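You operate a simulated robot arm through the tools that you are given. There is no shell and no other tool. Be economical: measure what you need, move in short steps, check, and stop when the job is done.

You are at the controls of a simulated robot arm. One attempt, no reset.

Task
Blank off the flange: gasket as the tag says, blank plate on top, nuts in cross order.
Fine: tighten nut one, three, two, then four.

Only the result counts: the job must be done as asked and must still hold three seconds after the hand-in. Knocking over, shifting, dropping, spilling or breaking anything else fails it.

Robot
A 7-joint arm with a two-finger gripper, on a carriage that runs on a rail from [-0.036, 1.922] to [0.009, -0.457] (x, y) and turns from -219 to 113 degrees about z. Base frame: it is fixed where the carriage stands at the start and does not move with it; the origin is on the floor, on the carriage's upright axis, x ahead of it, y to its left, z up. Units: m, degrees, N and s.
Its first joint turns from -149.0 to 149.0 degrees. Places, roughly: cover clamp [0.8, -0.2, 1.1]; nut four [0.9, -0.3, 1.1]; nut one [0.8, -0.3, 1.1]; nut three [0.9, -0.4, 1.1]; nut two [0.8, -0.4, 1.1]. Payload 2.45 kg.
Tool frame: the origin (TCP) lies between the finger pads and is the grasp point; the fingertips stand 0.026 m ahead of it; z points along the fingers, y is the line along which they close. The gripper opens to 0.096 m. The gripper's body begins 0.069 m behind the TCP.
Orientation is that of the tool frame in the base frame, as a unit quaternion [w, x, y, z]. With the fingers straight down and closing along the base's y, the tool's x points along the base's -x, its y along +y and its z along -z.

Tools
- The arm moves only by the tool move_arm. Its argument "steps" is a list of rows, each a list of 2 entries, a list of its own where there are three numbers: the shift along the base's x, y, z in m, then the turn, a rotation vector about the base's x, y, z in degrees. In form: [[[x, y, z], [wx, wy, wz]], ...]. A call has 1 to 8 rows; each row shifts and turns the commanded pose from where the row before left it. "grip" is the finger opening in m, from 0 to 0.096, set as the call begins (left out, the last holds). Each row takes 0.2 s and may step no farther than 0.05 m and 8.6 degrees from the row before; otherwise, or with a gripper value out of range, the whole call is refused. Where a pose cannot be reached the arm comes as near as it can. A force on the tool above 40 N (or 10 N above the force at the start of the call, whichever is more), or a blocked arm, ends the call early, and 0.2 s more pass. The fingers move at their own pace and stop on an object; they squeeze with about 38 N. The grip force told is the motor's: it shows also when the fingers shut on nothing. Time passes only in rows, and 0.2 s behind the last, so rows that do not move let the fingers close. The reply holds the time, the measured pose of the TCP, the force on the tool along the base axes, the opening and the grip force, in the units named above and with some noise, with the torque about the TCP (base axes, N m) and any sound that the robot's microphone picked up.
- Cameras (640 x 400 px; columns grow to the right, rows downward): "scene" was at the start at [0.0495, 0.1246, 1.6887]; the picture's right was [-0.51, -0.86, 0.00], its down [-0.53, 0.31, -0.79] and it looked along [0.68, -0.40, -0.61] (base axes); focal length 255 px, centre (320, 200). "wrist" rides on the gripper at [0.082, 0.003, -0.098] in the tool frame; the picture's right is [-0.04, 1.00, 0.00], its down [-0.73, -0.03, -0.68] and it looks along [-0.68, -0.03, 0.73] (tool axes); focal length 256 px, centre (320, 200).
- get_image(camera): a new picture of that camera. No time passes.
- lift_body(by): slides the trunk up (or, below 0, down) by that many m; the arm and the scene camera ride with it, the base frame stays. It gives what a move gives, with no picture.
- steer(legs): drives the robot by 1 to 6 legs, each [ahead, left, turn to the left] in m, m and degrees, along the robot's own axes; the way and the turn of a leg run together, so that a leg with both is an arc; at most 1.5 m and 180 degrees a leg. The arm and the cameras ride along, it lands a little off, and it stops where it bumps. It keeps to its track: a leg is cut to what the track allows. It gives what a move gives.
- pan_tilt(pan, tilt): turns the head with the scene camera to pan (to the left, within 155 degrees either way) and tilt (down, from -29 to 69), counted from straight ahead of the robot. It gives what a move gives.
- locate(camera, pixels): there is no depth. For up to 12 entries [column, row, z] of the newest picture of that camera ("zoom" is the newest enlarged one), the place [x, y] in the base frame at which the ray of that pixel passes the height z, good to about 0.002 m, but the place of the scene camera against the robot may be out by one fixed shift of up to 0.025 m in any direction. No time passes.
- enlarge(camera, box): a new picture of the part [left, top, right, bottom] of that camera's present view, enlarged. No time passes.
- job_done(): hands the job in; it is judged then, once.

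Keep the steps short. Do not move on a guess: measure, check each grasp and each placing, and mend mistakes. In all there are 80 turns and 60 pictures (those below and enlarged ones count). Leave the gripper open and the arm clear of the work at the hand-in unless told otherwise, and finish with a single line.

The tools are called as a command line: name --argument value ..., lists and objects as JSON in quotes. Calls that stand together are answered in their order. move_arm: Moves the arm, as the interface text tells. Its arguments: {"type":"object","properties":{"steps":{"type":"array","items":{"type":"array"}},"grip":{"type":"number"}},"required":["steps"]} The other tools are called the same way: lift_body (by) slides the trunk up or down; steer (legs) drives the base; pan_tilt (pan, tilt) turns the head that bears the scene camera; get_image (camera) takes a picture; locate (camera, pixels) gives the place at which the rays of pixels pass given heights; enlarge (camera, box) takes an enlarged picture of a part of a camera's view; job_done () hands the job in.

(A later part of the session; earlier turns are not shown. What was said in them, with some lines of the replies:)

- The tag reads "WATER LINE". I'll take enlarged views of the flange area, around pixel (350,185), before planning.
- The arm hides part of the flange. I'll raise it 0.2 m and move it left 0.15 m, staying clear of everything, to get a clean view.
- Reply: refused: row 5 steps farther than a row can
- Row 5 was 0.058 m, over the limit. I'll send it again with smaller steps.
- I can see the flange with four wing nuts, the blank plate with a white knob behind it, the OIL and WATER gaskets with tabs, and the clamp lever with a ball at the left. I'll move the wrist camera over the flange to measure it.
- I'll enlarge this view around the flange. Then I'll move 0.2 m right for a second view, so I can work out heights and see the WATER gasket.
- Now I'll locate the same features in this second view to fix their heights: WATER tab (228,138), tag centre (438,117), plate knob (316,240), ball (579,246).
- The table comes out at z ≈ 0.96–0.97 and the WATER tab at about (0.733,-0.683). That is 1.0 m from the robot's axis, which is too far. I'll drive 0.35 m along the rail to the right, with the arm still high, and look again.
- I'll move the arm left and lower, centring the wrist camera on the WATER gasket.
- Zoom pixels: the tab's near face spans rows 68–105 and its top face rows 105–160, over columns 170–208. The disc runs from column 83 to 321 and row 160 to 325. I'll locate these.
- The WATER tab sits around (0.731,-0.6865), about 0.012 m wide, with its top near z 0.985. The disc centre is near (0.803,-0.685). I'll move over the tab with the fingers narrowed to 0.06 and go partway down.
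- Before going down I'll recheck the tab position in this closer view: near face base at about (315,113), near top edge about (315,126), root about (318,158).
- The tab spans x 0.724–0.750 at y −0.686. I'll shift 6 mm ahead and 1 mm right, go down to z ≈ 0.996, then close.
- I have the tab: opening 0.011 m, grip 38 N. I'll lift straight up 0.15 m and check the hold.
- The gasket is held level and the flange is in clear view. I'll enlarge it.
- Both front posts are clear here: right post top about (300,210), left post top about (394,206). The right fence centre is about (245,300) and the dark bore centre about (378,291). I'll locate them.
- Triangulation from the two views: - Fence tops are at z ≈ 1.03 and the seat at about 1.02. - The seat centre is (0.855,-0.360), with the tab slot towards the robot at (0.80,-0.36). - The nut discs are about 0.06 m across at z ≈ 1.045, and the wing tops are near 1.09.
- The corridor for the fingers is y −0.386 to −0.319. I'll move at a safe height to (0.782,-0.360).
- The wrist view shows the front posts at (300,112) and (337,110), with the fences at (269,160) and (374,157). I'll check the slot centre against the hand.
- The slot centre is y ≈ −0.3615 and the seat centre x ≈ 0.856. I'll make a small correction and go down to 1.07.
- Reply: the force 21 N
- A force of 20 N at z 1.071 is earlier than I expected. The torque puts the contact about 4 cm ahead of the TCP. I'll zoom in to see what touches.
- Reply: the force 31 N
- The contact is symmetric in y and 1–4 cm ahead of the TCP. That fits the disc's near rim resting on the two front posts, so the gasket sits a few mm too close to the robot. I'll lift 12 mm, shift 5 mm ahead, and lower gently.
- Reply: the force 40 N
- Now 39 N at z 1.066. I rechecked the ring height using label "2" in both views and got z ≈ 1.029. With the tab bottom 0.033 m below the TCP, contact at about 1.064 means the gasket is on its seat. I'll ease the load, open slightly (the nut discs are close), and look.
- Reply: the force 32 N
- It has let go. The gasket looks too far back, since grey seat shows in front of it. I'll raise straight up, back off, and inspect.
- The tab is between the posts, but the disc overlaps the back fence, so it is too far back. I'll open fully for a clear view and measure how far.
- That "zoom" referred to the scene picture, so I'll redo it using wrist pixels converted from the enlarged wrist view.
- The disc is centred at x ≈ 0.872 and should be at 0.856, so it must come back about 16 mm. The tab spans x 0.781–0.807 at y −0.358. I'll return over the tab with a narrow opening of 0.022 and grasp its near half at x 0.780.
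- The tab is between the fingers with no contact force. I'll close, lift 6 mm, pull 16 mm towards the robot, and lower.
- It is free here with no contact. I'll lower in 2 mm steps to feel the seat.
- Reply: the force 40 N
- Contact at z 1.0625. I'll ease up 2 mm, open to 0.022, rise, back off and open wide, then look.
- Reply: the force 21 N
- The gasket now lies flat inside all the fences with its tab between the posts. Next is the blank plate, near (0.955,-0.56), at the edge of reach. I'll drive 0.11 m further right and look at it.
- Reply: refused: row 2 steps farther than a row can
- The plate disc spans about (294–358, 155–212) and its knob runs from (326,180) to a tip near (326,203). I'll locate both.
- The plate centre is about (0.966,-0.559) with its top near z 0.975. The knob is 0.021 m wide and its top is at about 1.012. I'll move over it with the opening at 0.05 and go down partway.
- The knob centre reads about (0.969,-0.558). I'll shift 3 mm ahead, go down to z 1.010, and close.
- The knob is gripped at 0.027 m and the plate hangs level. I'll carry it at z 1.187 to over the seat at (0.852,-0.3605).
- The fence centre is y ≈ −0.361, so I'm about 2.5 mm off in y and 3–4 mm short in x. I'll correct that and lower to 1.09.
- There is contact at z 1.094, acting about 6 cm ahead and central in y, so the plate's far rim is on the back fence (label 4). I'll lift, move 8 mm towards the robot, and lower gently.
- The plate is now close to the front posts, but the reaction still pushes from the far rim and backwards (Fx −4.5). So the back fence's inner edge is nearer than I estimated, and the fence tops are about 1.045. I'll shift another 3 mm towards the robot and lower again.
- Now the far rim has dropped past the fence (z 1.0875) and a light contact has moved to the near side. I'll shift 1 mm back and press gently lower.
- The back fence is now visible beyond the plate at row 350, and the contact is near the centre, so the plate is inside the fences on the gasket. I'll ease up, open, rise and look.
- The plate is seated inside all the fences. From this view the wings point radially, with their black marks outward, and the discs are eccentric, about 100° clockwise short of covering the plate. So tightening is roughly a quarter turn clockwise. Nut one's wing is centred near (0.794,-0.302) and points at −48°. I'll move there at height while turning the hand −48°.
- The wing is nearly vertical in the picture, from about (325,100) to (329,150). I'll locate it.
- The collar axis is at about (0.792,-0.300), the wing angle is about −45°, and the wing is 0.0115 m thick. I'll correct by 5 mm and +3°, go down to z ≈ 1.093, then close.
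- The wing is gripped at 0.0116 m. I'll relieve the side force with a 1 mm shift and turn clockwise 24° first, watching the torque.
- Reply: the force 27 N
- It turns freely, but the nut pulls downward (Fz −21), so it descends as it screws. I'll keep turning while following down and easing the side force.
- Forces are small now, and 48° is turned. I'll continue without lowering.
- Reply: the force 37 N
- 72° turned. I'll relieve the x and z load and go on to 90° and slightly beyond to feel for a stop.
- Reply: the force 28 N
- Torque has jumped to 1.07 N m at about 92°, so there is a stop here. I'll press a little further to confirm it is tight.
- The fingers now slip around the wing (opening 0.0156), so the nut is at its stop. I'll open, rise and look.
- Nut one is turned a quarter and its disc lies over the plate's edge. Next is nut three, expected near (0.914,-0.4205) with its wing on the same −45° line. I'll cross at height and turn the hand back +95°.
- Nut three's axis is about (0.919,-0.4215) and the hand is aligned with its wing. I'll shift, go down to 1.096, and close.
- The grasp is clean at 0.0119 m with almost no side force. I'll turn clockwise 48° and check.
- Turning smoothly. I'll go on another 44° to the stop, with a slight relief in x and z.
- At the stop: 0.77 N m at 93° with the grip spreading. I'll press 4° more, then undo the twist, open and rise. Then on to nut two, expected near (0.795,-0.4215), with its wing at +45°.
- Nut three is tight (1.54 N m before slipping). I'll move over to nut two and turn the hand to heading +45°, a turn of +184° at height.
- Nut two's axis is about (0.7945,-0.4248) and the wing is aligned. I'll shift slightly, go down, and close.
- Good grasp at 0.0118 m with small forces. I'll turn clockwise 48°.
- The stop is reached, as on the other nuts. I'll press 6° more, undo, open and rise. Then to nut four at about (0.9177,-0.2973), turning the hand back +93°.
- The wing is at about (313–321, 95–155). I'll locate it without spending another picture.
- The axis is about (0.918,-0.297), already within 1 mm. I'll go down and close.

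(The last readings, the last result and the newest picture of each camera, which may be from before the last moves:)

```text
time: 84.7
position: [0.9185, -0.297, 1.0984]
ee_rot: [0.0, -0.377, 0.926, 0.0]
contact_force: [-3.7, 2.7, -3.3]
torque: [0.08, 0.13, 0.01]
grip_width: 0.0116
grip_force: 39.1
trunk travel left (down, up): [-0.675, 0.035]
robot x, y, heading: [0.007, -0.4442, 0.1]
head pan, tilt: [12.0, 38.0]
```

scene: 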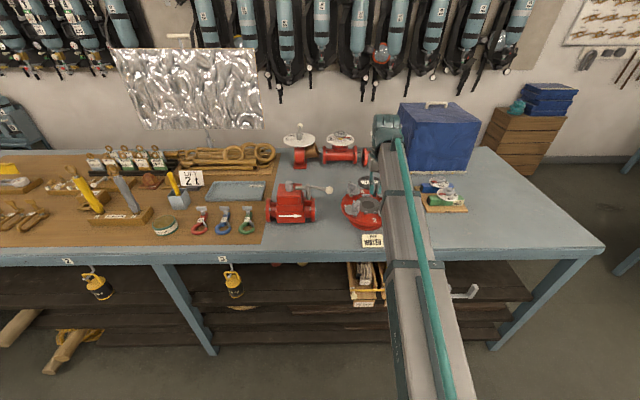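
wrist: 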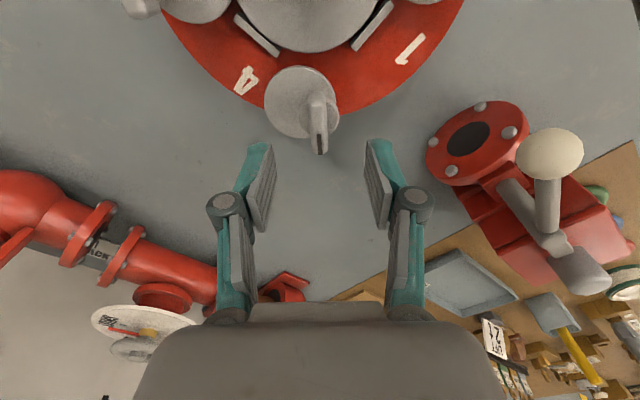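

Good grasp at 0.0116 m. I'll turn 48° clockwise.

move_arm --steps '[[[-0.0004, 0.0003, 0], [0, 0, -8]], [[0, 0, 0], [0, 0, -8]], [[0, 0, 0], [0, 0, -8]], [[0, 0, 0], [0, 0, -8]], [[0, 0, 0], [0, 0, -8]], [[0, 0, 0], [0, 0, -8]]]'

move_arm --steps '[[[0, 0, 0], [0, 0, -8]], [[0, 0, 0], [0, 0, -8]], [[0, 0, 0], [0, 0, -8]], [[0, 0, 0], [0, 0, -8]], [[0, 0, 0], [0, 0, -8]], [[0, 0, 0], [0, 0, -5]]]'

```text
time: 86.1
position: [0.9188, -0.2979, 1.0989]
ee_rot: [0.002, 0.034, 0.999, 0.0]
contact_force: [8.9, 2.0, 17.5]
torque: [0.1, 0.69, 0.0]
grip_width: 0.0118
grip_force: 38.8
trunk travel left (down, up): [-0.675, 0.035]
robot x, y, heading: [0.0089, -0.448, 0.1]
head pan, tilt: [12.0, 38.0]
```

```text
time: 87.5
position: [0.9171, -0.2971, 1.0993]
ee_rot: [0.0, 0.413, 0.911, 0.0]
contact_force: [11.3, -1.2, 19.2]
torque: [-0.17, -0.48, 1.34]
grip_width: 0.014
grip_force: 39.6
trunk travel left (down, up): [-0.675, 0.035]
robot x, y, heading: [0.0075, -0.448, 0.0]
head pan, tilt: [12.0, 38.0]
```

The stop is at 93° with 1.34 N m. I'll press slightly more, undo, open, rise, back away clear and take a check picture.

move_arm --steps '[[[0.0005, 0, 0.0005], [0, 0, -4]], [[0, 0, 0], [0, 0, -2]], [[0, 0, 0], [0, 0, 0]]]'

move_arm --steps '[[[0, 0, 0], [0, 0, 5]], [[0, 0, 0], [0, 0, 0]], [[0, 0, 0], [0, 0, 0]], [[0, 0, 0.03], [0, 0, 0]], [[0, 0, 0.04], [0, 0, 0]], [[-0.03, 0, 0.02], [0, 0, 0]]]' --grip 0.05

move_arm --steps '[[[-0.04, -0.01, 0], [0, 0, 8]], [[-0.04, -0.01, 0], [0, 0, 8]], [[-0.04, -0.01, 0], [0, 0, 8]], [[-0.04, -0.01, 0], [0, 0, 8]], [[-0.04, -0.01, 0], [0, 0, 8]], [[0, -0.01, 0], [0, 0, 6]]]' --grip 0.096

get_image --camera "wrist"

```text
time: 88.3
position: [0.9176, -0.2973, 1.0982]
ee_rot: [-0.002, 0.459, 0.888, 0.0]
contact_force: [0.4, 0.6, 6.8]
torque: [0.01, -0.01, 0.84]
grip_width: 0.0166
grip_force: 42.7
trunk travel left (down, up): [-0.675, 0.035]
robot x, y, heading: [0.0078, -0.4441, 0.4]
head pan, tilt: [12.0, 38.0]
```

```text
time: 89.7
position: [0.8872, -0.2971, 1.1871]
ee_rot: [0.001, 0.421, 0.907, 0.001]
contact_force: [-0.2, 0.0, -0.2]
torque: [0.01, -0.01, -0.03]
grip_width: 0.05
grip_force: 0.0
trunk travel left (down, up): [-0.675, 0.035]
robot x, y, heading: [0.0057, -0.4471, 0.5]
head pan, tilt: [12.0, 38.0]
```

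```text
time: 91.1
position: [0.6872, -0.3584, 1.1866]
ee_rot: [0.0, 0.031, 1.0, 0.0]
contact_force: [-0.2, 0.1, 0.0]
torque: [0.01, 0.01, -0.01]
grip_width: 0.0962
grip_force: 0.1
trunk travel left (down, up): [-0.675, 0.035]
robot x, y, heading: [0.0092, -0.4458, 0.3]
head pan, tilt: [12.0, 38.0]
```

```text
2 pictures are left
```

wrist: 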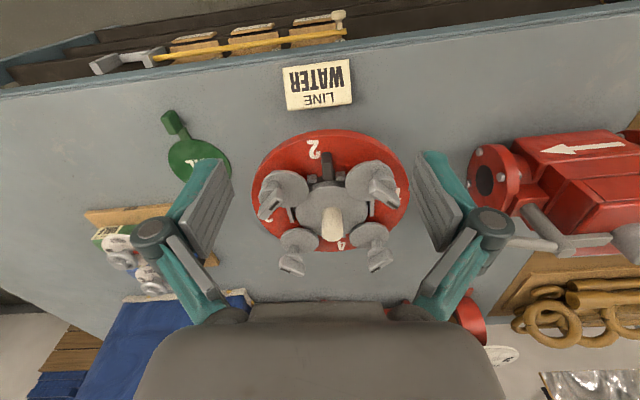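

enlarge --camera "wrist" --box '[240, 125, 420, 280]'

```text
2.58 times, centred on (330, 202) of wrist
```

zoom: 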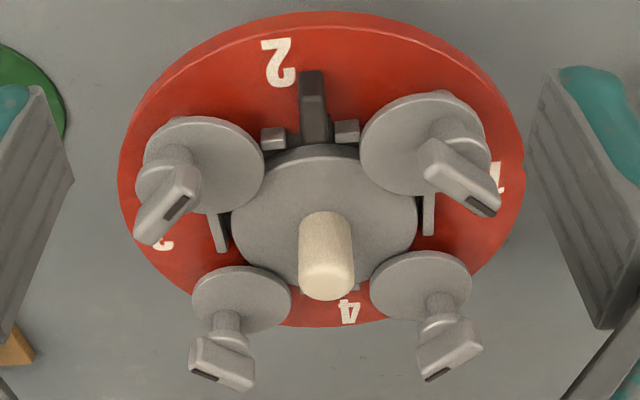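

All four discs now overlap the plate, with the wings a quarter turn on. The gasket tab sits between its posts, nothing else is disturbed, and the gripper is open and clear. I'm handing in.

job_done

```text
The job is handed in.
```

The flange is blanked off with the WATER gasket and the blank plate on top, and the nuts were tightened in the order one, three, two, four, each to its stop; the job is handed in.
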